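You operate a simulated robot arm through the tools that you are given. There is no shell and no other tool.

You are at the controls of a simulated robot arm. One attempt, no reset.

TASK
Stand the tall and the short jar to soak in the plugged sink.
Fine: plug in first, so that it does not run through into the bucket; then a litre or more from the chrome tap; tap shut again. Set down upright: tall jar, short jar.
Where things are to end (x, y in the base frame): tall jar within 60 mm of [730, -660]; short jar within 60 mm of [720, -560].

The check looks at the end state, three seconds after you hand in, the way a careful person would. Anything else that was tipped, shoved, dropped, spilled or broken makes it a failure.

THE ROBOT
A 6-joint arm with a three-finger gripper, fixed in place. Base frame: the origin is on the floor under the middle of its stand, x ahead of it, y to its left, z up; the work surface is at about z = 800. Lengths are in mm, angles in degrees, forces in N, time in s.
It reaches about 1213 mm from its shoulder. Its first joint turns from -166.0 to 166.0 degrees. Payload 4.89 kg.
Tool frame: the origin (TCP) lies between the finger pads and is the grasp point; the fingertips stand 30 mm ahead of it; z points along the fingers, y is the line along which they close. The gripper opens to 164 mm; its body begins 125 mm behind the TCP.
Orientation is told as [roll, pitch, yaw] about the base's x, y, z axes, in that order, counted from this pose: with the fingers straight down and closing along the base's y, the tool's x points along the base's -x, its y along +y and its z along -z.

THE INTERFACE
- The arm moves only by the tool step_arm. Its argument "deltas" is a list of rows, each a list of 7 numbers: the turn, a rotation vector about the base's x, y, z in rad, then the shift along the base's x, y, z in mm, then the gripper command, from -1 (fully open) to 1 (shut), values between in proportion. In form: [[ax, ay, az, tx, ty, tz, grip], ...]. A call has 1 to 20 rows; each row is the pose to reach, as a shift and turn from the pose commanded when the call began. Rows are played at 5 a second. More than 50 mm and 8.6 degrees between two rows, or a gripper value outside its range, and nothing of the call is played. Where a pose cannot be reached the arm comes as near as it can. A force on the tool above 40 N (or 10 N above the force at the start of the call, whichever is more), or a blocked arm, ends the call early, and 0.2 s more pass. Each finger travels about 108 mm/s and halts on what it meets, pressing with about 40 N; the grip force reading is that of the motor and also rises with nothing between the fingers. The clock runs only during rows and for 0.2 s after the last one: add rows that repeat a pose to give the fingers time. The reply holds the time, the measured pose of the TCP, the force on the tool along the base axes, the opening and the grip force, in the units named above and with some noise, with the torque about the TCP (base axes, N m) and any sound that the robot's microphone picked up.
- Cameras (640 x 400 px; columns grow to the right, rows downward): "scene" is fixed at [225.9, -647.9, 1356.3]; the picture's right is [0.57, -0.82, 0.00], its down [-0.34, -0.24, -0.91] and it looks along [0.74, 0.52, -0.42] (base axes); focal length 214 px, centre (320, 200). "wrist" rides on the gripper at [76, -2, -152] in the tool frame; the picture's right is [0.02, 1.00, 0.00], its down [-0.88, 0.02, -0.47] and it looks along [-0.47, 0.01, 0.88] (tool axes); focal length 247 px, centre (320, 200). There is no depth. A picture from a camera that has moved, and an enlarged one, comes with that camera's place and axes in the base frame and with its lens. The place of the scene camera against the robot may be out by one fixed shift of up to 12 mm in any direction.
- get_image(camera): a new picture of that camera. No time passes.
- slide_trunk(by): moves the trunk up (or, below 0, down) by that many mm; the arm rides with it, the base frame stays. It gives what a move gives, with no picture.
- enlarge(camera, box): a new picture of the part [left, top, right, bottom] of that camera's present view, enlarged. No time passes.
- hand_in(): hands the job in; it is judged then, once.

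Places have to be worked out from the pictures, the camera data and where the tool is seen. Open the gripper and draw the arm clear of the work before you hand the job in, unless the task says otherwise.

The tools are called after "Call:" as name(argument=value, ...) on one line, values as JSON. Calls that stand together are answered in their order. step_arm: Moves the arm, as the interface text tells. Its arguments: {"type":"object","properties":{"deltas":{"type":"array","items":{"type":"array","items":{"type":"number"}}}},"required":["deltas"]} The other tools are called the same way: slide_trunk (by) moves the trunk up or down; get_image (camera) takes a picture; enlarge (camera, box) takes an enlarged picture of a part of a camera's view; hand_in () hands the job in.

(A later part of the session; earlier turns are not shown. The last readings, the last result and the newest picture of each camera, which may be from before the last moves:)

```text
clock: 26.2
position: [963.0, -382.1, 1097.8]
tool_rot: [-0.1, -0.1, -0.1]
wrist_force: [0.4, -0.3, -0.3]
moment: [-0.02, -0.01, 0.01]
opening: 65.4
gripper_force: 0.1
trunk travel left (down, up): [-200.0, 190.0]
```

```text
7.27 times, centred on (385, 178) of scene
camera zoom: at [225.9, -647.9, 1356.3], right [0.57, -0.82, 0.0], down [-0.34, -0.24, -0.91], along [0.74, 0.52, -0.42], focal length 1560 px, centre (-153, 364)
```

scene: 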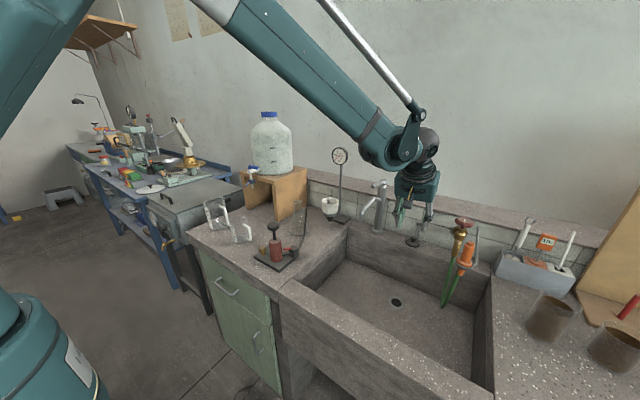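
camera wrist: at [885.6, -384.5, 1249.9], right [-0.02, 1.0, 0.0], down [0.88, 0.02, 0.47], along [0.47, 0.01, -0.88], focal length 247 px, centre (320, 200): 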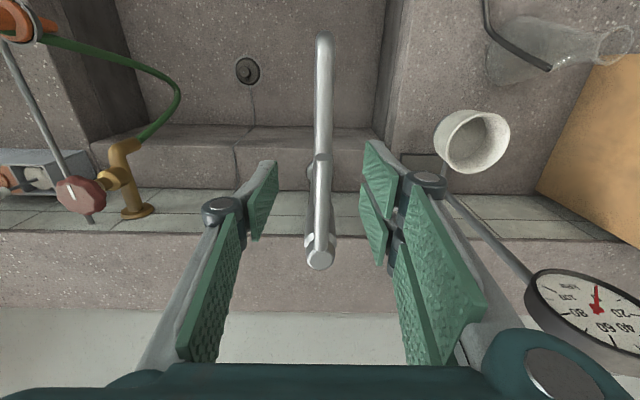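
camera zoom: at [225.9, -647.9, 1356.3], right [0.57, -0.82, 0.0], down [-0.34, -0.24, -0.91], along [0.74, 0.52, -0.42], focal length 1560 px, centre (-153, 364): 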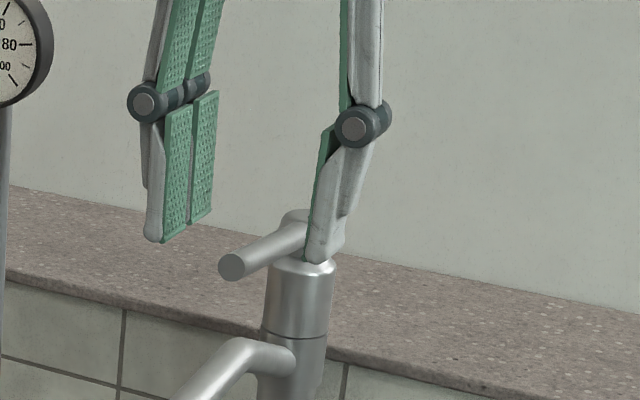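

The rod lies centred between the fingers. I lower so the pads straddle the rod and close on it.

Call:
step_arm(deltas=[[0, 0, 0, 0, 1, -15, 0.2], [0, 0, 0, 0, 1, -30, 0.2], [0, 0, 0, 0, 1, -38, 0.2], [0, 0, 0, 0, 1, -38, 1], [0, 0, 0, 0, 1, -38, 1], [0, 0, 0, 0, 1, -38, 1], [0, 0, 0, 0, 1, -38, 1]])

Call:
get_image(camera="wrist")

Call:
enlarge(camera="scene", box=[350, 150, 420, 205])

```text
clock: 27.8
position: [961.8, -379.6, 1058.6]
tool_rot: [-0.1, -0.1, 0.1]
wrist_force: [-12.8, 31.3, -11.9]
moment: [0.08, 1.3, 0.26]
opening: 13.3
gripper_force: 45.3
trunk travel left (down, up): [-200.0, 190.0]
```

```text
taken
camera wrist: at [885.2, -381.9, 1210.8], right [-0.02, 1.0, 0.0], down [0.88, 0.02, 0.47], along [0.47, 0.01, -0.88], focal length 247 px, centre (320, 200)
```

wrist: 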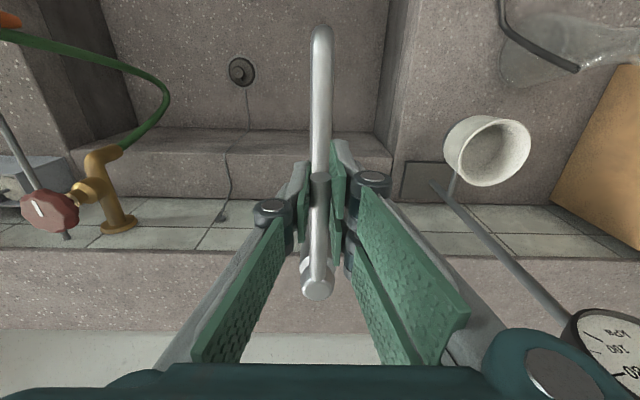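

```text
7.27 times, centred on (385, 178) of scene
camera zoom: at [225.9, -647.9, 1356.3], right [0.57, -0.82, 0.0], down [-0.34, -0.24, -0.91], along [0.74, 0.52, -0.42], focal length 1560 px, centre (-153, 364)
```

zoom: 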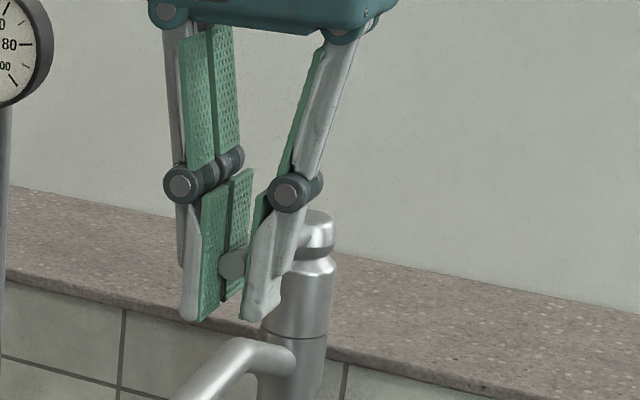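

Gripping the rod gives a sideways reading of 31 N, so the lever resists turning that way. I relieve this by shifting toward +y a little and read the force again.

Call:
step_arm(deltas=[[0, 0, 0, 0, 1, 0, 1], [0, 0, 0, 0, 2, 0, 1], [0, 0, 0, 0, 2, 0, 1]])

```text
clock: 28.6
position: [963.0, -379.4, 1060.6]
tool_rot: [-0.2, -0.1, 0.0]
wrist_force: [1.3, 21.7, -10.7]
moment: [0.01, 1.1, 0.3]
opening: 13.2
gripper_force: 45.1
trunk travel left (down, up): [-200.0, 190.0]
```

The sideways force falls as expected. I relax it further and test lifting the lever by a few millimetres.

Call:
step_arm(deltas=[[0, 0, 0, 0, 2, 0, 1], [0, 0, 0, 0, 4, 0, 1], [0, 0, 0, 0, 4, 2, 1], [0, 0, 0, 0, 4, 4, 1], [0, 0, 0, 0, 4, 6, 1], [0, 0, 0, 0, 4, 6, 1]])

Call:
enlarge(camera="scene", box=[350, 150, 420, 205])

```text
clock: 29.9
position: [961.9, -379.7, 1064.5]
tool_rot: [-0.1, -0.1, -0.1]
wrist_force: [9.7, -11.5, -10.7]
moment: [0.1, 0.95, 0.34]
opening: 13.2
gripper_force: 44.5
trunk travel left (down, up): [-200.0, 190.0]
stopped in row 6: the force on the tool passed its limit at 41 N (the readings are from after the stop); the commanded pose is now the measured one
```

```text
7.27 times, centred on (385, 178) of scene
camera zoom: at [225.9, -647.9, 1356.3], right [0.57, -0.82, 0.0], down [-0.34, -0.24, -0.91], along [0.74, 0.52, -0.42], focal length 1560 px, centre (-153, 364)
```

zoom: 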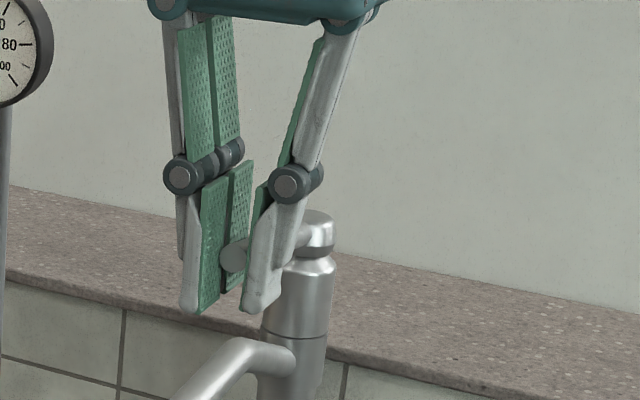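

The rod tip rose together with the gripper, so the lever lifts. I recentre slightly and keep lifting along its arc in small steps, listening for water.

Call:
step_arm(deltas=[[0, 0, 0, 0, -1, 1, 1], [0, 0, 0, 0.5, -1, 3, 1], [0, 0, 0, 1, -1, 5, 1], [0, 0, 0, 1.5, -1, 7, 1], [0, 0, 0, 2, -1, 9, 1], [0, 0, 0, 2, -1, 9, 1]])

Call:
enlarge(camera="scene", box=[340, 150, 430, 260])

```text
clock: 31.3
position: [963.3, -379.2, 1072.5]
tool_rot: [0.0, -0.1, -0.1]
wrist_force: [-2.3, -6.3, -14.1]
moment: [0.07, 1.39, 0.42]
opening: 13.2
gripper_force: 44.6
trunk travel left (down, up): [-200.0, 190.0]
```

```text
3.64 times, centred on (385, 205) of scene
camera zoom: at [225.9, -647.9, 1356.3], right [0.57, -0.82, 0.0], down [-0.34, -0.24, -0.91], along [0.74, 0.52, -0.42], focal length 780 px, centre (84, 182)
```

zoom: 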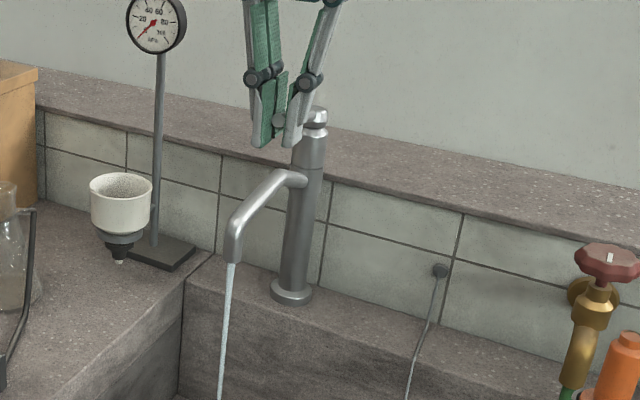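

Water runs from the spout. I raise the lever a few more millimetres, hold, and watch the sink.

Call:
step_arm(deltas=[[0, 0, 0, 0.7, 0, 2, 1], [0, 0, 0, 1.3, 0, 4, 1], [0, 0, 0, 2, 0, 6, 1], [0, 0, 0, 2, 0, 6, 1], [0, 0, 0, 2, 0, 6, 1], [0, 0, 0, 2, 0, 6, 1], [0, 0, 0, 2, 0, 6, 1], [0, 0, 0, 2, 0, 6, 1], [0, 0, 0, 2, 0, 6, 1], [0, 0, 0, 2, 0, 6, 1]])

Call:
get_image(camera="scene")

Call:
get_image(camera="wrist")

```text
clock: 33.5
position: [964.6, -380.0, 1079.7]
tool_rot: [-0.1, -0.1, -0.1]
wrist_force: [1.3, -10.0, -7.3]
moment: [0.1, 0.67, 0.43]
opening: 13.5
gripper_force: 45.3
trunk travel left (down, up): [-200.0, 190.0]
```

```text
taken
```

scene: 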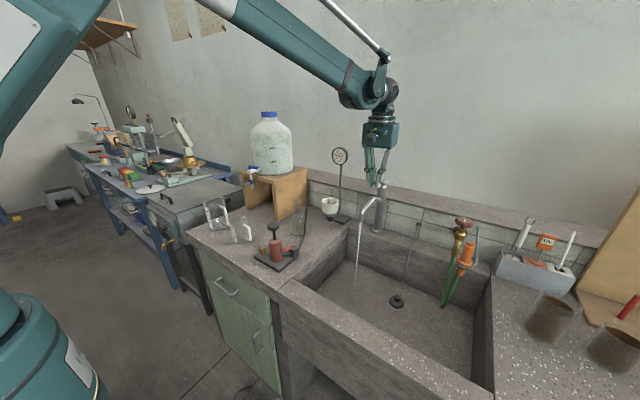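

```text
taken
camera wrist: at [888.2, -381.2, 1231.3], right [-0.02, 1.0, 0.0], down [0.88, 0.02, 0.47], along [0.47, 0.01, -0.88], focal length 247 px, centre (320, 200)
```

wrist: 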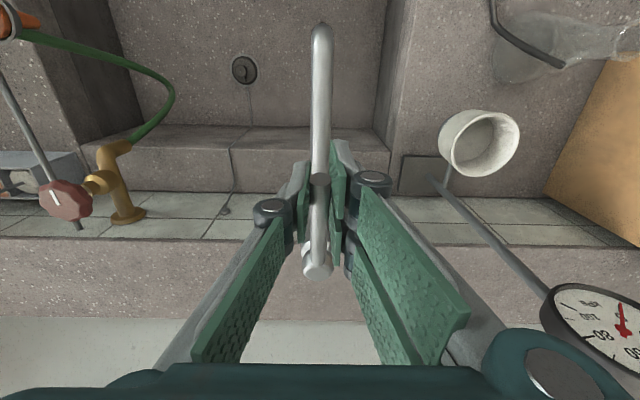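

I zoom in on the sink floor to see the flow and any water level.

Call:
enlarge(camera="scene", box=[320, 220, 480, 340])

Call:
step_arm(deltas=[[0, 0, 0, 0, 0, 0, 1], [0, 0, 0, 0, 0, 0, 1], [0, 0, 0, 0, 0, 0, 1], [0, 0, 0, 0, 0, 0, 1], [0, 0, 0, 0, 0, 0, 1], [0, 0, 0, 0, 0, 0, 1], [0, 0, 0, 0, 0, 0, 1], [0, 0, 0, 0, 0, 0, 1], [0, 0, 0, 0, 0, 0, 1], [0, 0, 0, 0, 0, 0, 1]])

Call:
enlarge(camera="scene", box=[320, 220, 480, 340])

```text
3.33 times, centred on (400, 280) of scene
camera zoom: at [225.9, -647.9, 1356.3], right [0.57, -0.82, 0.0], down [-0.34, -0.24, -0.91], along [0.74, 0.52, -0.42], focal length 715 px, centre (53, -67)
```

zoom: 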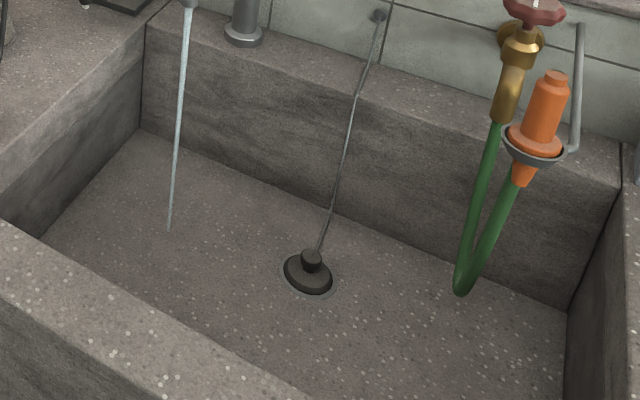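

```text
clock: 35.7
position: [965.7, -379.4, 1079.9]
tool_rot: [-0.1, 0.0, -0.1]
wrist_force: [8.6, -13.1, 0.7]
moment: [0.1, -0.44, 0.37]
opening: 13.5
gripper_force: 44.6
trunk travel left (down, up): [-200.0, 190.0]
```

```text
3.33 times, centred on (400, 280) of scene
camera zoom: at [225.9, -647.9, 1356.3], right [0.57, -0.82, 0.0], down [-0.34, -0.24, -0.91], along [0.74, 0.52, -0.42], focal length 715 px, centre (53, -67)
```

zoom: 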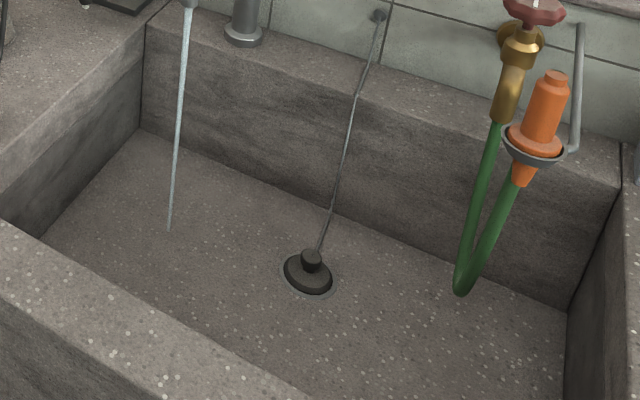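

No clear level yet after some 4 s. I hold the lever open for another few seconds and compare.

Call:
step_arm(deltas=[[0, 0, 0, 0, 0.5, 0, 1], [0, 0, 0, 0, 1, 0, 1], [0, 0, 0, 0, 1, 0, 1], [0, 0, 0, 0, 1, 0, 1], [0, 0, 0, 0, 1, 0, 1], [0, 0, 0, 0, 1, 0, 1], [0, 0, 0, 0, 1, 0, 1], [0, 0, 0, 0, 1, 0, 1], [0, 0, 0, 0, 1, 0, 1], [0, 0, 0, 0, 1, 0, 1], [0, 0, 0, 0, 1, 0, 1], [0, 0, 0, 0, 1, 0, 1], [0, 0, 0, 0, 1, 0, 1], [0, 0, 0, 0, 1, 0, 1], [0, 0, 0, 0, 1, 0, 1]])

Call:
enlarge(camera="scene", box=[320, 220, 480, 340])

Call:
enlarge(camera="scene", box=[375, 275, 435, 315])

```text
clock: 38.9
position: [964.8, -380.4, 1078.8]
tool_rot: [-0.1, -0.1, -0.1]
wrist_force: [11.8, -32.3, -2.0]
moment: [-0.06, -0.32, 0.26]
opening: 13.5
gripper_force: 45.1
trunk travel left (down, up): [-200.0, 190.0]
```

```text
3.33 times, centred on (400, 280) of scene
camera zoom: at [225.9, -647.9, 1356.3], right [0.57, -0.82, 0.0], down [-0.34, -0.24, -0.91], along [0.74, 0.52, -0.42], focal length 715 px, centre (53, -67)
```

zoom: 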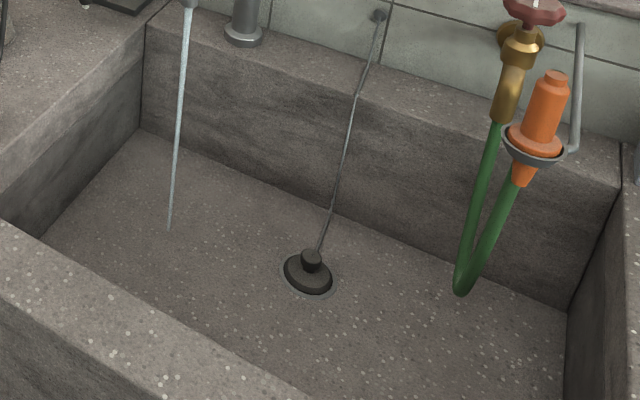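

```text
10.00 times, centred on (405, 295) of scene
camera zoom: at [225.9, -647.9, 1356.3], right [0.57, -0.82, 0.0], down [-0.34, -0.24, -0.91], along [0.74, 0.52, -0.42], focal length 2145 px, centre (-530, -750)
```

zoom: 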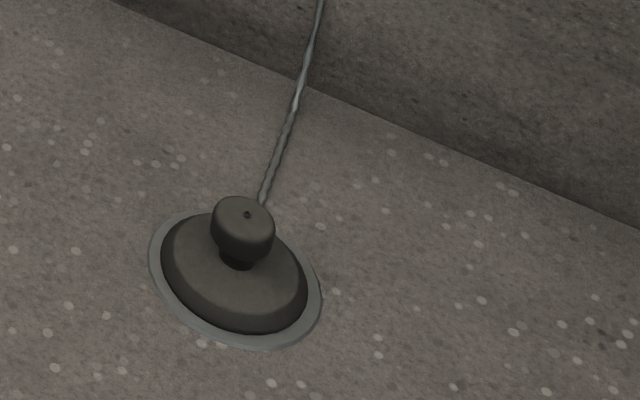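

The floor tint is turning greyer (a thin film of water). I recentre the grip (-2 mm in y) and lift the lever some more to increase the flow, then hold.

Call:
step_arm(deltas=[[0, 0, 0, 0, -1, 0, 1], [0, 0, 0, 0, -2.5, 0, 1], [0, 0, 0, 0.8, -2.5, 2, 1], [0, 0, 0, 1.5, -2.5, 4, 1], [0, 0, 0, 2.2, -2.5, 6, 1], [0, 0, 0, 3, -2.5, 8, 1], [0, 0, 0, 3.5, -2.5, 10, 1], [0, 0, 0, 3.5, -2.5, 10, 1], [0, 0, 0, 3.5, -2.5, 10, 1], [0, 0, 0, 3.5, -2.5, 10, 1], [0, 0, 0, 3.5, -2.5, 10, 1], [0, 0, 0, 3.5, -2.5, 10, 1]])

Call:
enlarge(camera="scene", box=[320, 150, 480, 340])

Call:
enlarge(camera="wrist", box=[100, 0, 420, 200])

```text
clock: 41.5
position: [969.0, -378.1, 1090.3]
tool_rot: [-0.1, 0.0, 0.0]
wrist_force: [-0.3, 18.2, -11.9]
moment: [0.41, 1.15, 0.83]
opening: 13.7
gripper_force: 44.8
trunk travel left (down, up): [-200.0, 190.0]
```

```text
2.11 times, centred on (400, 245) of scene
camera zoom: at [225.9, -647.9, 1356.3], right [0.57, -0.82, 0.0], down [-0.34, -0.24, -0.91], along [0.74, 0.52, -0.42], focal length 452 px, centre (152, 105)
```

zoom: 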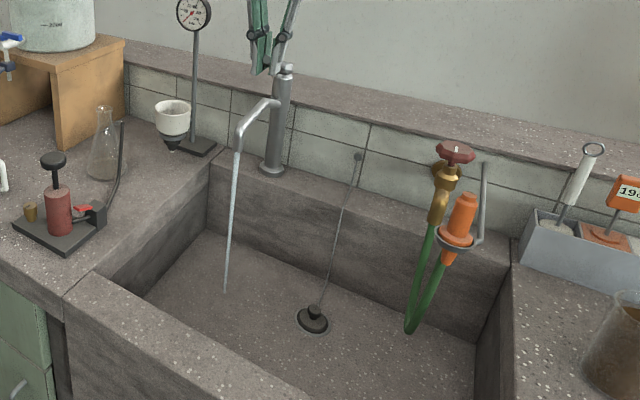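

```text
2.00 times, centred on (260, 100) of wrist
camera zoom: at [892.4, -381.3, 1241.9], right [-0.02, 1.0, 0.0], down [0.88, 0.02, 0.47], along [0.47, 0.01, -0.88], focal length 494 px, centre (440, 400)
```

zoom: 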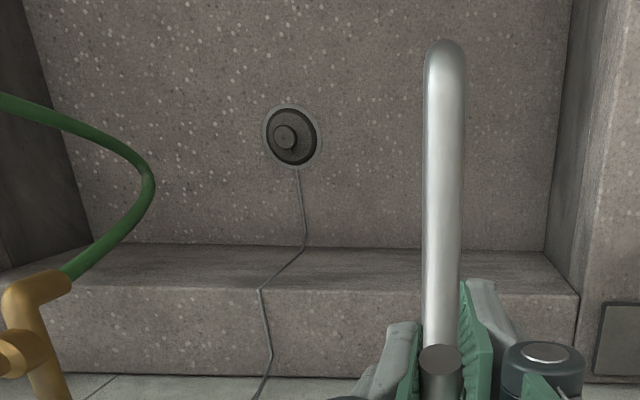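

Stream got thicker. I hold it open longer and then check the level around the plug flange.

Call:
step_arm(deltas=[[0, 0, 0, 0, 0.6, 0, 1], [0, 0, 0, 0, 0.6, 0, 1], [0, 0, 0, 0, 0.6, 0, 1], [0, 0, 0, 0, 0.6, 0, 1], [0, 0, 0, 0, 0.6, 0, 1], [0, 0, 0, 0, 0.6, 0, 1], [0, 0, 0, 0, 0.6, 0, 1], [0, 0, 0, 0, 0.6, 0, 1], [0, 0, 0, 0, 0.6, 0, 1], [0, 0, 0, 0, 0.6, 0, 1], [0, 0, 0, 0, 0.6, 0, 1], [0, 0, 0, 0, 0.6, 0, 1], [0, 0, 0, 0, 0.6, 0, 1], [0, 0, 0, 0, 0.6, 0, 1], [0, 0, 0, 0, 0.6, 0, 1], [0, 0, 0, 0, 0.6, 0, 1], [0, 0, 0, 0, 0.6, 0, 1], [0, 0, 0, 0, 0.6, 0, 1], [0, 0, 0, 0, 0.6, 0, 1], [0, 0, 0, 0, 0.6, 0, 1]])

Call:
enlarge(camera="scene", box=[320, 220, 480, 340])

Call:
enlarge(camera="scene", box=[375, 275, 435, 315])

```text
clock: 45.7
position: [969.1, -379.3, 1091.2]
tool_rot: [-0.1, -0.1, -0.1]
wrist_force: [8.9, -0.6, -0.7]
moment: [0.25, -0.35, 0.62]
opening: 13.5
gripper_force: 45.2
trunk travel left (down, up): [-200.0, 190.0]
```

```text
3.33 times, centred on (400, 280) of scene
camera zoom: at [225.9, -647.9, 1356.3], right [0.57, -0.82, 0.0], down [-0.34, -0.24, -0.91], along [0.74, 0.52, -0.42], focal length 715 px, centre (53, -67)
```

zoom: 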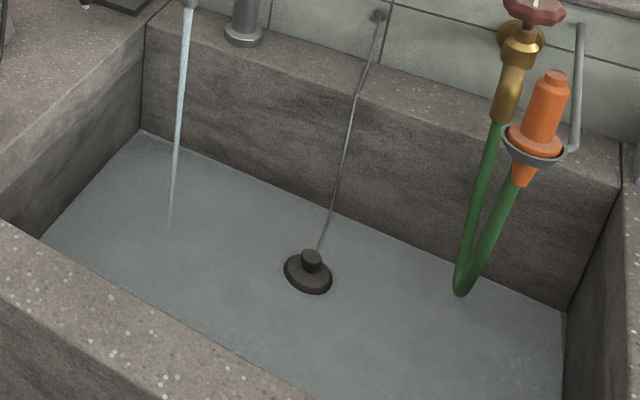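

```text
10.00 times, centred on (405, 295) of scene
camera zoom: at [225.9, -647.9, 1356.3], right [0.57, -0.82, 0.0], down [-0.34, -0.24, -0.91], along [0.74, 0.52, -0.42], focal length 2145 px, centre (-530, -750)
```

zoom: 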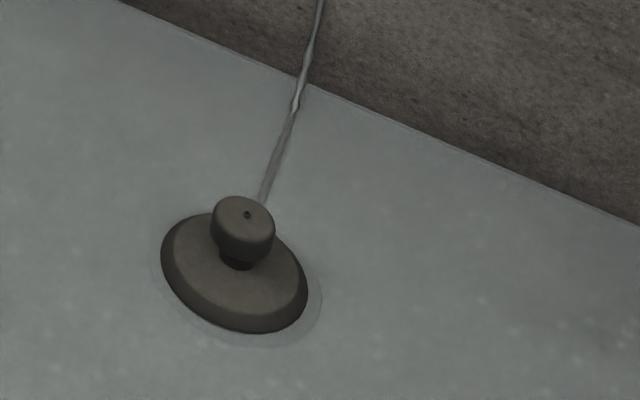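

Water now covers the floor; the drain ring is already under the surface. I keep filling to be safely above a litre.

Call:
step_arm(deltas=[[0, 0, 0, 0, 0, 0, 1], [0, 0, 0, 0, 0, 0, 1], [0, 0, 0, 0, 0, 0, 1], [0, 0, 0, 0, 0, 0, 1], [0, 0, 0, 0, 0, 0, 1], [0, 0, 0, 0, 0, 0, 1], [0, 0, 0, 0, 0, 0, 1], [0, 0, 0, 0, 0, 0, 1], [0, 0, 0, 0, 0, 0, 1], [0, 0, 0, 0, 0, 0, 1], [0, 0, 0, 0, 0, 0, 1], [0, 0, 0, 0, 0, 0, 1], [0, 0, 0, 0, 0, 0, 1], [0, 0, 0, 0, 0, 0, 1], [0, 0, 0, 0, 0, 0, 1], [0, 0, 0, 0, 0, 0, 1], [0, 0, 0, 0, 0, 0, 1], [0, 0, 0, 0, 0, 0, 1], [0, 0, 0, 0, 0, 0, 1], [0, 0, 0, 0, 0, 0, 1]])

Call:
enlarge(camera="scene", box=[320, 220, 480, 340])

Call:
enlarge(camera="scene", box=[375, 275, 435, 315])

```text
clock: 49.9
position: [969.9, -379.7, 1089.8]
tool_rot: [0.0, -0.1, -0.1]
wrist_force: [1.4, 1.3, -5.6]
moment: [0.26, 0.48, 0.65]
opening: 13.2
gripper_force: 45.4
trunk travel left (down, up): [-200.0, 190.0]
```

```text
3.33 times, centred on (400, 280) of scene
camera zoom: at [225.9, -647.9, 1356.3], right [0.57, -0.82, 0.0], down [-0.34, -0.24, -0.91], along [0.74, 0.52, -0.42], focal length 715 px, centre (53, -67)
```

zoom: 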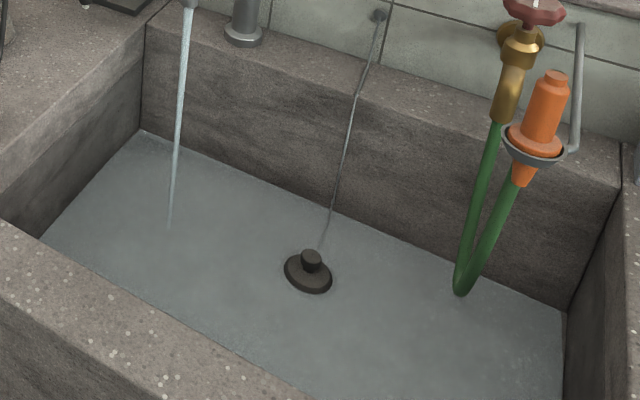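

```text
10.00 times, centred on (405, 295) of scene
camera zoom: at [225.9, -647.9, 1356.3], right [0.57, -0.82, 0.0], down [-0.34, -0.24, -0.91], along [0.74, 0.52, -0.42], focal length 2145 px, centre (-530, -750)
```

zoom: 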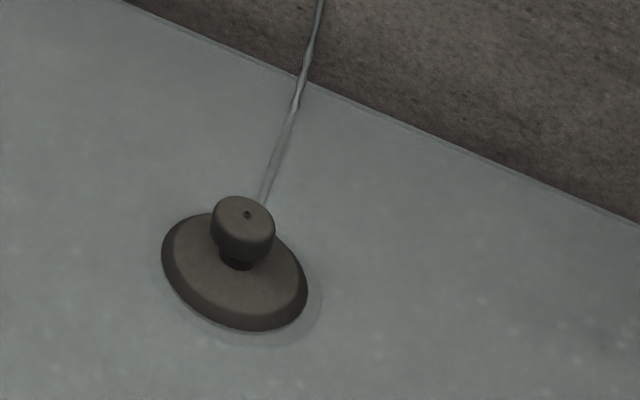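

By the waterline on the back wall the depth is roughly 4 mm, i.e. below a litre or so. I lift the lever a bit more and keep filling.

Call:
step_arm(deltas=[[0, 0, 0, 1, 0, 2, 1], [0, 0, 0, 2, 0, 4, 1], [0, 0, 0, 3, 0, 6, 1], [0, 0, 0, 4, 0, 8, 1], [0, 0, 0, 4, 0, 8, 1], [0, 0, 0, 4, 0, 8, 1], [0, 0, 0, 4, 0, 8, 1], [0, 0, 0, 4, 0, 8, 1], [0, 0, 0, 4, 0, 8, 1], [0, 0, 0, 4, 0, 8, 1], [0, 0, 0, 4, 0, 8, 1], [0, 0, 0, 4, 0, 8, 1], [0, 0, 0, 4, 0, 8, 1], [0, 0, 0, 4, 0, 8, 1], [0, 0, 0, 4, 0, 8, 1], [0, 0, 0, 4, 0, 8, 1], [0, 0, 0, 4, 0, 8, 1], [0, 0, 0, 4, 0, 8, 1], [0, 0, 0, 4, 0, 8, 1], [0, 0, 0, 4, 0, 8, 1]])

Call:
enlarge(camera="scene", box=[320, 160, 480, 280])

Call:
enlarge(camera="scene", box=[375, 275, 435, 315])

```text
clock: 54.1
position: [974.1, -379.6, 1098.3]
tool_rot: [-0.1, -0.2, 0.0]
wrist_force: [9.9, 17.1, -1.9]
moment: [0.63, -0.46, 1.0]
opening: 13.7
gripper_force: 45.1
trunk travel left (down, up): [-200.0, 190.0]
```

```text
3.33 times, centred on (400, 220) of scene
camera zoom: at [225.9, -647.9, 1356.3], right [0.57, -0.82, 0.0], down [-0.34, -0.24, -0.91], along [0.74, 0.52, -0.42], focal length 715 px, centre (53, 133)
```

zoom: 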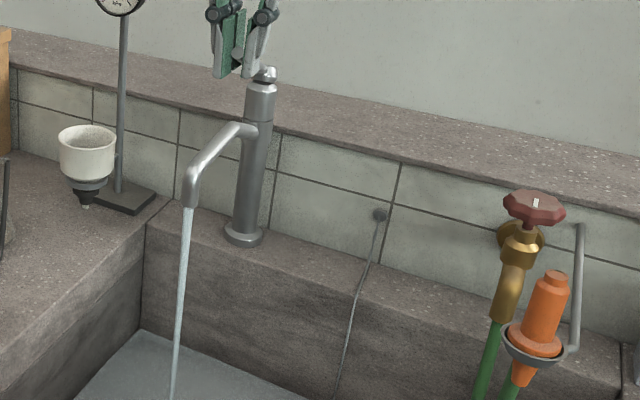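

```text
10.00 times, centred on (405, 295) of scene
camera zoom: at [225.9, -647.9, 1356.3], right [0.57, -0.82, 0.0], down [-0.34, -0.24, -0.91], along [0.74, 0.52, -0.42], focal length 2145 px, centre (-530, -750)
```

zoom: 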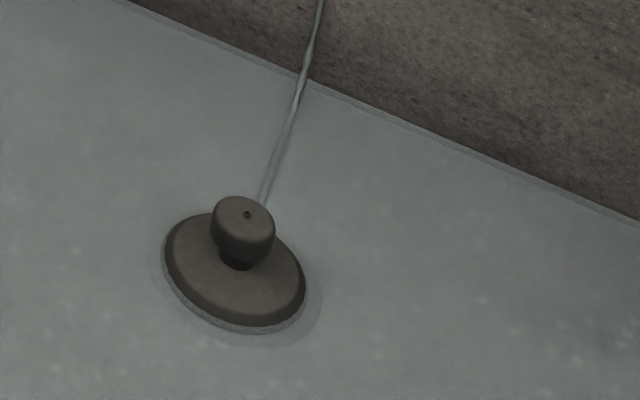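

The rim of the flange is starting to go under. I continue holding the tap open.

Call:
step_arm(deltas=[[0, 0, 0, 0, 0.7, 0, 1], [0, 0, 0, 0, 0.7, 0, 1], [0, 0, 0, 0, 0.7, 0, 1], [0, 0, 0, 0, 0.7, 0, 1], [0, 0, 0, 0, 0.7, 0, 1], [0, 0, 0, 0, 0.7, 0, 1], [0, 0, 0, 0, 0.7, 0, 1], [0, 0, 0, 0, 0.7, 0, 1], [0, 0, 0, 0, 0.7, 0, 1], [0, 0, 0, 0, 0.7, 0, 1], [0, 0, 0, 0, 0.7, 0, 1], [0, 0, 0, 0, 0.7, 0, 1], [0, 0, 0, 0, 0.7, 0, 1], [0, 0, 0, 0, 0.7, 0, 1], [0, 0, 0, 0, 0.7, 0, 1], [0, 0, 0, 0, 0.7, 0, 1], [0, 0, 0, 0, 0.7, 0, 1], [0, 0, 0, 0, 0.7, 0, 1], [0, 0, 0, 0, 0.7, 0, 1], [0, 0, 0, 0, 0.7, 0, 1]])

Call:
step_arm(deltas=[[0, 0, 0, 0, 0, 0, 1], [0, 0, 0, 0, 0, 0, 1], [0, 0, 0, 0, 0, 0, 1], [0, 0, 0, 0, 0, 0, 1], [0, 0, 0, 0, 0, 0, 1], [0, 0, 0, 0, 0, 0, 1], [0, 0, 0, 0, 0, 0, 1], [0, 0, 0, 0, 0, 0, 1], [0, 0, 0, 0, 0, 0, 1], [0, 0, 0, 0, 0, 0, 1], [0, 0, 0, 0, 0, 0, 1], [0, 0, 0, 0, 0, 0, 1], [0, 0, 0, 0, 0, 0, 1], [0, 0, 0, 0, 0, 0, 1], [0, 0, 0, 0, 0, 0, 1], [0, 0, 0, 0, 0, 0, 1], [0, 0, 0, 0, 0, 0, 1], [0, 0, 0, 0, 0, 0, 1], [0, 0, 0, 0, 0, 0, 1], [0, 0, 0, 0, 0, 0, 1]])

Call:
enlarge(camera="scene", box=[375, 275, 435, 315])

Call:
enlarge(camera="scene", box=[320, 220, 480, 340])

```text
clock: 58.3
position: [971.8, -380.0, 1098.3]
tool_rot: [-0.1, 0.0, -0.1]
wrist_force: [0.0, 1.4, -3.2]
moment: [0.38, 0.38, 0.72]
opening: 13.7
gripper_force: 45.0
trunk travel left (down, up): [-200.0, 190.0]
```

```text
clock: 62.5
position: [973.2, -381.2, 1098.3]
tool_rot: [-0.1, -0.1, -0.1]
wrist_force: [-0.6, -0.3, -0.9]
moment: [0.38, 0.1, 0.75]
opening: 13.7
gripper_force: 45.0
trunk travel left (down, up): [-200.0, 190.0]
```

```text
10.00 times, centred on (405, 295) of scene
camera zoom: at [225.9, -647.9, 1356.3], right [0.57, -0.82, 0.0], down [-0.34, -0.24, -0.91], along [0.74, 0.52, -0.42], focal length 2145 px, centre (-530, -750)
```

zoom: 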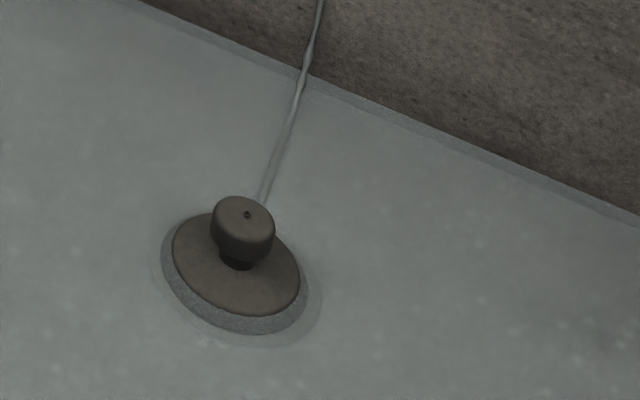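

```text
3.33 times, centred on (400, 280) of scene
camera zoom: at [225.9, -647.9, 1356.3], right [0.57, -0.82, 0.0], down [-0.34, -0.24, -0.91], along [0.74, 0.52, -0.42], focal length 715 px, centre (53, -67)
```

zoom: 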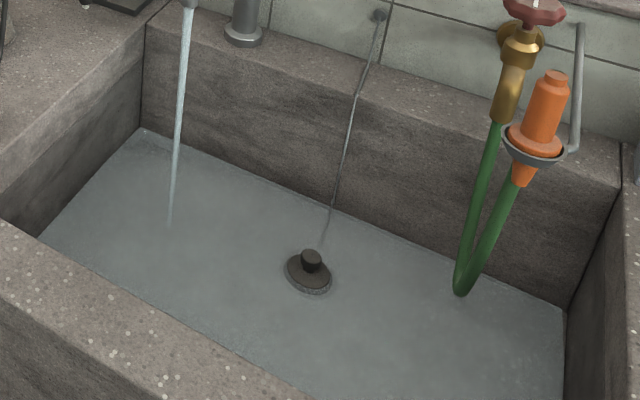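

Depth now looks like 7–8 mm, about 1.6 L. I run it another few seconds for margin, then lower the lever to shut.

Call:
step_arm(deltas=[[0, 0, 0, 0, 0, 0, 1], [0, 0, 0, 0, 0, 0, 1], [0, 0, 0, 0, 0, 0, 1], [0, 0, 0, 0, 0, 0, 1], [0, 0, 0, 0, 0, 0, 1], [0, 0, 0, 0, 0, 0, 1], [0, 0, 0, 0, 0, 0, 1], [0, 0, 0, 0, 0, 0, 1], [0, 0, 0, 0, 0, 0, 1], [0, 0, 0, 0, 0, 0, 1], [0, 0, 0, 0, 0, 0, 1], [0, 0, 0, 0, 0, 0, 1], [0, 0, 0, 0, 0, 0, 1], [0, 0, 0, 0, 0, 0, 1], [0, 0, 0, 0, 0, 0, 1], [0, 0, 0, 0, 0, 0, 1], [0, 0, 0, 0, 0, 0, 1], [0, 0, 0, 0, 0, 0, 1], [0, 0, 0, 0, 0, 0, 1], [0, 0, 0, 0, 0, 0, 1]])

Call:
enlarge(camera="scene", box=[375, 275, 435, 315])

```text
clock: 66.7
position: [972.2, -378.7, 1098.0]
tool_rot: [-0.1, -0.2, -0.2]
wrist_force: [1.9, -0.3, -0.5]
moment: [0.35, -0.08, 0.77]
opening: 13.6
gripper_force: 45.1
trunk travel left (down, up): [-200.0, 190.0]
```

```text
10.00 times, centred on (405, 295) of scene
camera zoom: at [225.9, -647.9, 1356.3], right [0.57, -0.82, 0.0], down [-0.34, -0.24, -0.91], along [0.74, 0.52, -0.42], focal length 2145 px, centre (-530, -750)
```

zoom: 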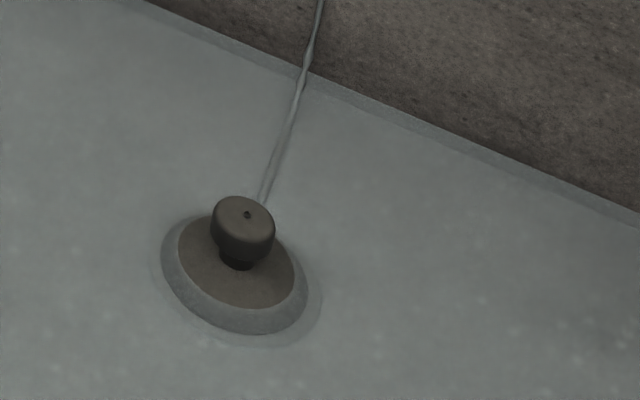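

About 9 mm deep now, comfortably over a litre. I lower the lever back along its arc to shut the tap.

Call:
step_arm(deltas=[[0, 0, 0, -1.5, 0, -3, 1], [0, 0, 0, -3, 0, -6, 1], [0, 0, 0, -4, 0, -9, 1], [0, 0, 0, -5, 0, -12, 1], [0, 0, 0, -6, 0, -15, 1], [0, 0, 0, -7, 0, -18, 1], [0, 0, 0, -8, 0, -21, 1], [0, 0, 0, -8.5, 0, -24, 1], [0, 0, 0, -9, 0, -27, 1], [0, 0, 0, -9.5, 0, -30, 1], [0, 0, 0, -10, 0, -33, 1], [0, 0, 0, -10.5, 0, -36, 1], [0, 0, 0, -11, 0, -39, 1], [0, 0, 0, -11, 0, -39, 1]])

Call:
enlarge(camera="scene", box=[330, 160, 430, 300])

```text
clock: 69.7
position: [960.2, -380.2, 1060.3]
tool_rot: [-0.1, -0.1, -0.1]
wrist_force: [-8.9, -20.0, 11.3]
moment: [-0.01, -1.07, 0.27]
opening: 13.1
gripper_force: 44.8
trunk travel left (down, up): [-200.0, 190.0]
```

```text
2.86 times, centred on (380, 230) of scene
camera zoom: at [225.9, -647.9, 1356.3], right [0.57, -0.82, 0.0], down [-0.34, -0.24, -0.91], along [0.74, 0.52, -0.42], focal length 613 px, centre (149, 114)
```

zoom: 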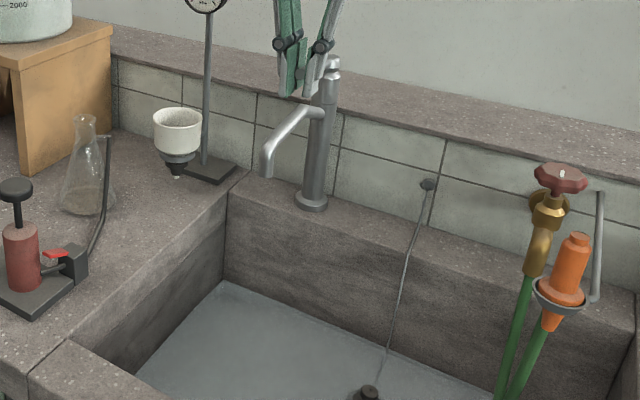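

No stream is visible anymore. I press the lever a few millimetres further to make sure it is against its stop.

Call:
step_arm(deltas=[[0, 0, 0, 0, -0.8, -1.5, 1], [0, 0, 0, 0, -0.8, -3, 1], [0, 0, 0, 0, -0.8, -4.5, 1], [0, 0, 0, 0, -0.8, -6, 1], [0, 0, 0, 0, -0.8, -6, 1]])

Call:
enlarge(camera="scene", box=[340, 180, 400, 300])

Call:
enlarge(camera="scene", box=[350, 150, 420, 205])

```text
clock: 70.9
position: [959.8, -380.4, 1054.7]
tool_rot: [-0.1, -0.1, 0.0]
wrist_force: [2.3, -14.0, 28.5]
moment: [0.02, -0.64, 0.27]
opening: 13.1
gripper_force: 44.8
trunk travel left (down, up): [-200.0, 190.0]
```

```text
3.33 times, centred on (370, 240) of scene
camera zoom: at [225.9, -647.9, 1356.3], right [0.57, -0.82, 0.0], down [-0.34, -0.24, -0.91], along [0.74, 0.52, -0.42], focal length 715 px, centre (153, 67)
```

zoom: 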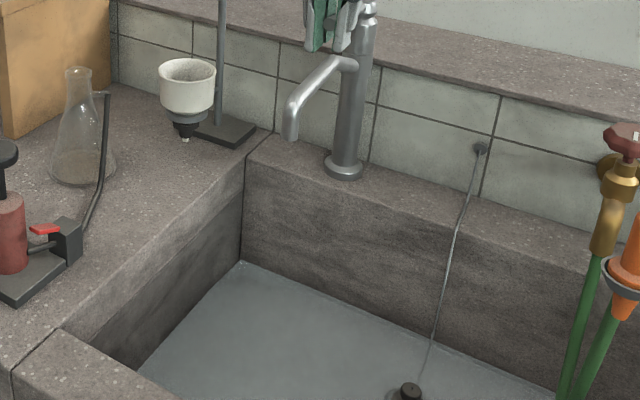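

```text
7.27 times, centred on (385, 178) of scene
camera zoom: at [225.9, -647.9, 1356.3], right [0.57, -0.82, 0.0], down [-0.34, -0.24, -0.91], along [0.74, 0.52, -0.42], focal length 1560 px, centre (-153, 364)
```

zoom: 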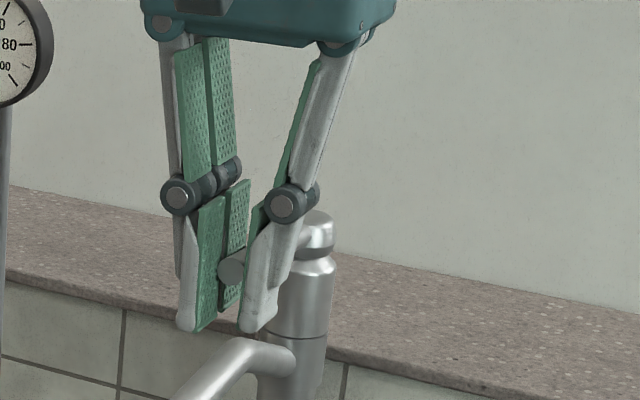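

The lever is back at its original position (tip at the same pixel as before) and the stream is gone. I release and retreat upward.

Call:
step_arm(deltas=[[0, 0, 0, 0, 0, 2, 0.2], [0, 0, 0, 0, 0, 2, 0.2], [0, 0, 0, 0, 0, 2, 0.2], [0, 0, 0, 0, 0, 20, 0.2], [0, 0, 0, -10, 0, 50, 0.2], [0, 0, 0, -40, -10, 80, 0.2], [0, 0, 0, -80, -20, 105, 0.2], [0, 0, 0, -120, -30, 125, 0.2], [0, 0, 0, -120, -30, 125, 0.2]])

Call:
get_image(camera="scene")

Call:
enlarge(camera="scene", box=[330, 170, 410, 300])

Call:
enlarge(camera="scene", box=[480, 260, 640, 400])

```text
clock: 72.9
position: [840.8, -409.3, 1181.0]
tool_rot: [-0.1, -0.1, -0.1]
wrist_force: [-1.9, 0.2, 0.9]
moment: [-0.06, -0.15, -0.03]
opening: 65.7
gripper_force: 0.1
trunk travel left (down, up): [-200.0, 190.0]
```

```text
taken
```

scene: 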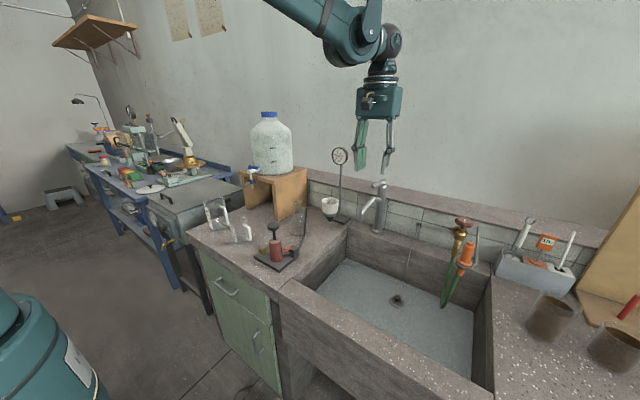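

```text
3.08 times, centred on (370, 235) of scene
camera zoom: at [225.9, -647.9, 1356.3], right [0.57, -0.82, 0.0], down [-0.34, -0.24, -0.91], along [0.74, 0.52, -0.42], focal length 660 px, centre (166, 92)
```

zoom: 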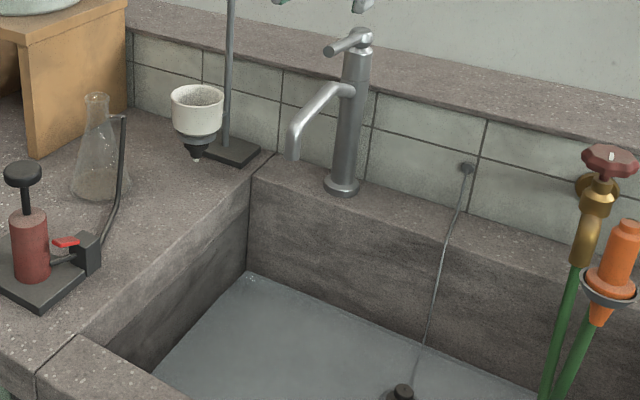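

```text
2.86 times, centred on (560, 330) of scene
camera zoom: at [225.9, -647.9, 1356.3], right [0.57, -0.82, 0.0], down [-0.34, -0.24, -0.91], along [0.74, 0.52, -0.42], focal length 613 px, centre (-366, -171)
```

zoom: 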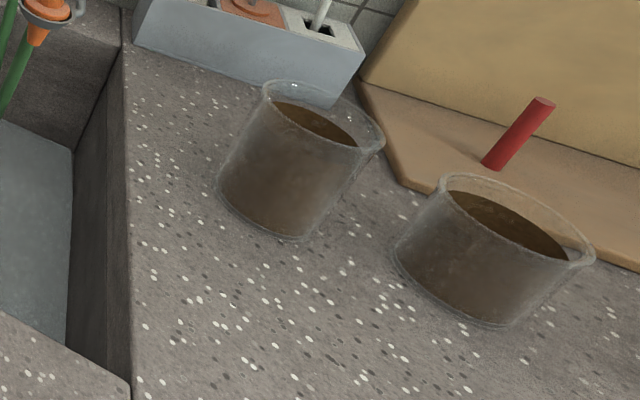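

The tap is shut and the sink holds water. Now for the jars: I move over toward the tall jar with the wrist turned to -90° (fingers closing along x, away from the neighbouring jar).

Call:
step_arm(deltas=[[0, 0, -0.13, 0, -36, -8, 0.2], [0, 0, -0.26, 0, -72, -16, 0.2], [0, 0, -0.39, 0, -108, -24, 0.1], [0, 0, -0.52, 0, -144, -32, 0], [0, 0, -0.65, 0, -180, -40, -0.1], [0, 0, -0.78, 0, -216, -48, -0.2], [0, 0, -0.91, 0, -252, -56, -0.3], [0, 0, -1.04, 0, -288, -64, -0.4], [0, 0, -1.17, 0, -324, -72, -0.4], [0, 0, -1.3, 0, -360, -80, -0.4], [0, 0, -1.43, 0, -396, -88, -0.4], [0, 0, -1.569, 0, -430, -96, -0.4], [0, 0, -1.569, 0, -430, -96, -0.4]])

Call:
get_image(camera="wrist")

Call:
get_image(camera="scene")

```text
clock: 75.7
position: [840.7, -840.7, 1081.4]
tool_rot: [0.0, -0.2, -90.0]
wrist_force: [-0.2, 0.4, -1.2]
moment: [0.1, 0.02, 0.02]
opening: 115.0
gripper_force: 0.0
trunk travel left (down, up): [-200.0, 190.0]
```

```text
taken
camera wrist: at [839.3, -763.9, 1232.7], right [1.0, 0.02, 0.0], down [0.02, -0.88, 0.47], along [0.01, -0.47, -0.88], focal length 247 px, centre (320, 200)
```

wrist: 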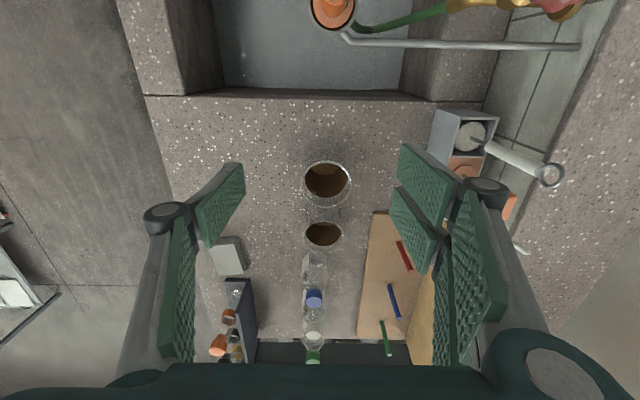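

```text
taken
```

scene: 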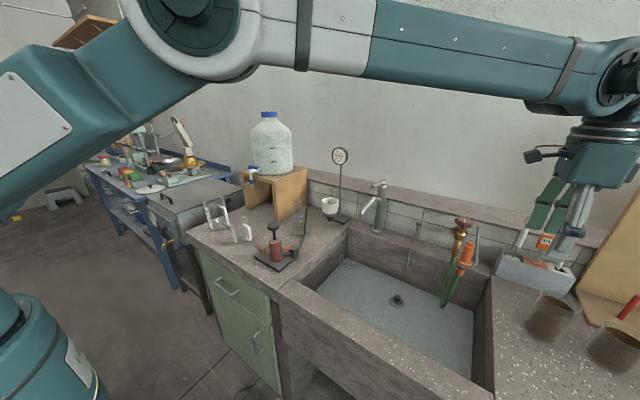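

I zoom on both jars from here for an accurate position and size.

Call:
enlarge(camera="wrist", box=[270, 140, 390, 260])

```text
3.33 times, centred on (330, 200) of wrist
camera zoom: at [839.3, -763.9, 1232.7], right [1.0, 0.02, 0.0], down [0.02, -0.88, 0.47], along [0.01, -0.47, -0.88], focal length 823 px, centre (287, 200)
```

zoom: 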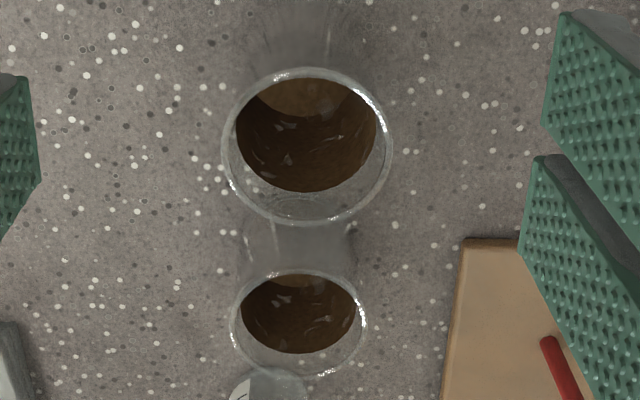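

Both jars stand on x≈851: tall at (851,-913), rim z≈907; short at (851,-1030), rim z≈875, both about 74 mm wide. I go above the tall jar and descend with fingers straddling it along x.

Call:
step_arm(deltas=[[0, 0, 0, 5, -36, -30, -0.4], [0, 0, 0, 10.5, -72, -60, -0.4], [0, 0, 0, 10.5, -72, -90, -0.4], [0, 0, 0, 10.5, -72, -120, -0.4], [0, 0, 0, 10.5, -72, -120, -0.4]])

Call:
get_image(camera="wrist")

Call:
enlarge(camera="scene", box=[480, 200, 640, 400])

```text
clock: 76.9
position: [851.3, -910.5, 962.5]
tool_rot: [0.0, -0.1, -90.0]
wrist_force: [1.0, 0.2, -2.7]
moment: [0.21, 0.18, 0.01]
opening: 115.0
gripper_force: 0.1
out of reach, approached as far as the arm can: row 3
trunk travel left (down, up): [-200.0, 190.0]
```

```text
taken
camera wrist: at [849.4, -834.4, 1113.1], right [1.0, 0.02, 0.0], down [0.02, -0.88, 0.47], along [0.01, -0.47, -0.88], focal length 247 px, centre (320, 200)
```

wrist: 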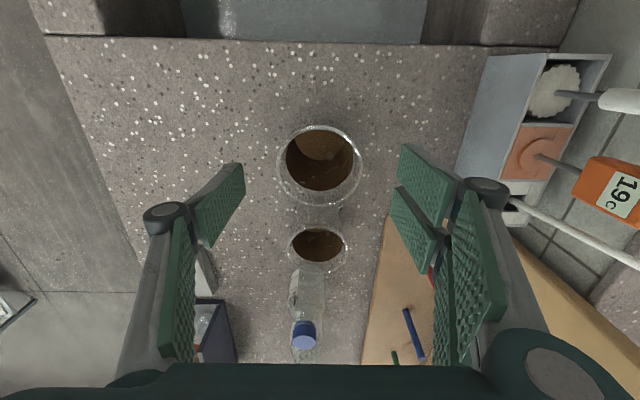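

```text
2.00 times, centred on (560, 300) of scene
camera zoom: at [225.9, -647.9, 1356.3], right [0.57, -0.82, 0.0], down [-0.34, -0.24, -0.91], along [0.74, 0.52, -0.42], focal length 429 px, centre (-160, 0)
```

zoom: 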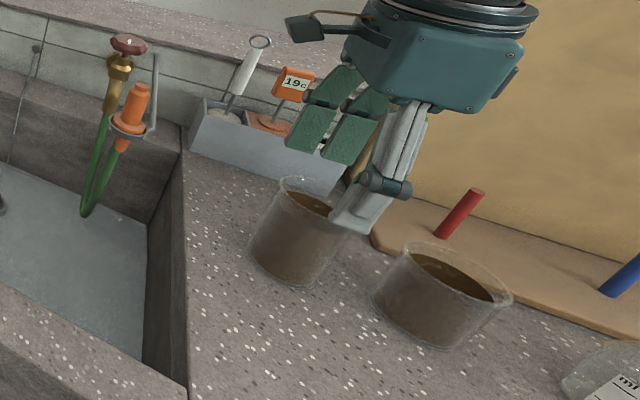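

The jar is centred between the fingers. I descend to grasp height at z≈866.

Call:
step_arm(deltas=[[0, 0, 0, 0, -2, -25, -0.4], [0, 0, 0, 0, -2, -50, -0.4], [0, 0, 0, 0, -2, -75, -0.4], [0, 0, 0, 0, -2, -95, -0.4], [0, 0, 0, 0, -2, -95, -0.4]])

Call:
get_image(camera="wrist")

Call:
enlarge(camera="scene", box=[480, 200, 640, 400])

```text
clock: 78.1
position: [851.1, -912.7, 866.8]
tool_rot: [-0.1, -0.2, -89.9]
wrist_force: [0.5, 0.1, 0.4]
moment: [0.03, -0.03, -0.01]
opening: 115.2
gripper_force: 0.1
trunk travel left (down, up): [-200.0, 190.0]
```

```text
taken
camera wrist: at [849.8, -836.9, 1017.7], right [1.0, 0.02, 0.0], down [0.02, -0.88, 0.47], along [0.01, -0.47, -0.88], focal length 247 px, centre (320, 200)
```

wrist: 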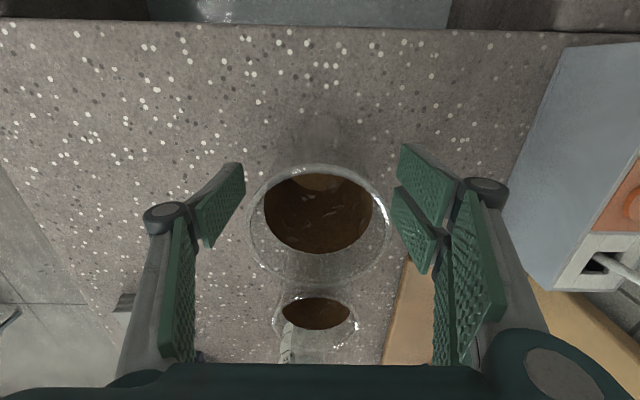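

```text
2.00 times, centred on (560, 300) of scene
camera zoom: at [225.9, -647.9, 1356.3], right [0.57, -0.82, 0.0], down [-0.34, -0.24, -0.91], along [0.74, 0.52, -0.42], focal length 429 px, centre (-160, 0)
```

zoom: 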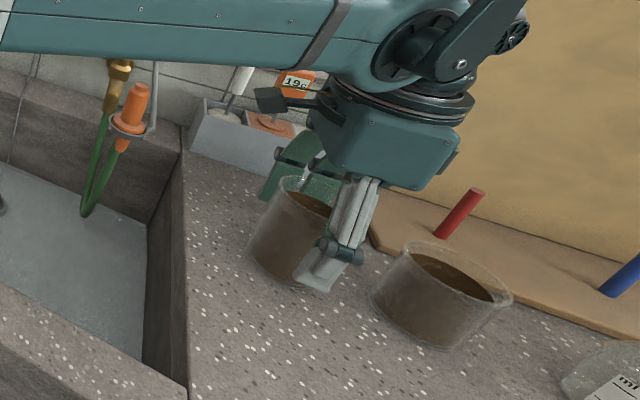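

Fingers straddle the tall jar symmetrically. I close onto it.

Call:
step_arm(deltas=[[0, 0, 0, 0, 0, 0, 0], [0, 0, 0, 0, 0, 0, 0.3], [0, 0, 0, 0, 0, 0, 1], [0, 0, 0, 0, 0, 0, 1], [0, 0, 0, 0, 0, 0, 1], [0, 0, 0, 0, 0, 0, 1]])

Call:
get_image(camera="wrist")

Call:
enlarge(camera="scene", box=[480, 200, 640, 400])

```text
clock: 79.5
position: [852.1, -913.3, 867.8]
tool_rot: [-0.1, -0.1, -90.0]
wrist_force: [0.6, -0.4, -0.3]
moment: [-0.03, -0.12, 0.0]
opening: 66.4
gripper_force: 39.8
trunk travel left (down, up): [-200.0, 190.0]
```

```text
taken
camera wrist: at [849.7, -836.8, 1018.0], right [1.0, 0.02, 0.0], down [0.02, -0.88, 0.47], along [0.01, -0.47, -0.88], focal length 247 px, centre (320, 200)
```

wrist: 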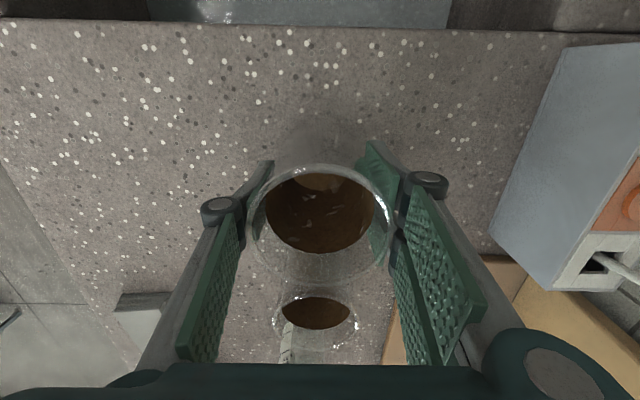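

```text
2.00 times, centred on (560, 300) of scene
camera zoom: at [225.9, -647.9, 1356.3], right [0.57, -0.82, 0.0], down [-0.34, -0.24, -0.91], along [0.74, 0.52, -0.42], focal length 429 px, centre (-160, 0)
```

zoom: 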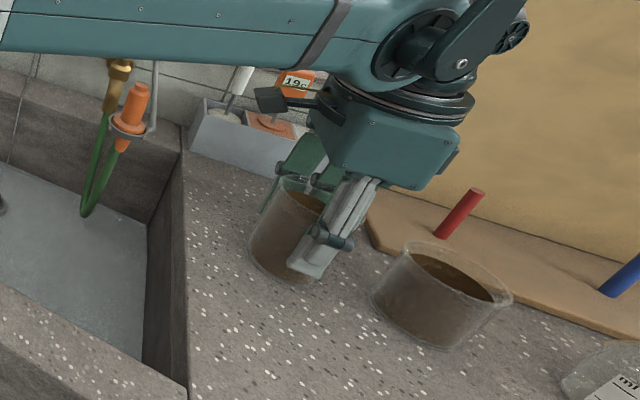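

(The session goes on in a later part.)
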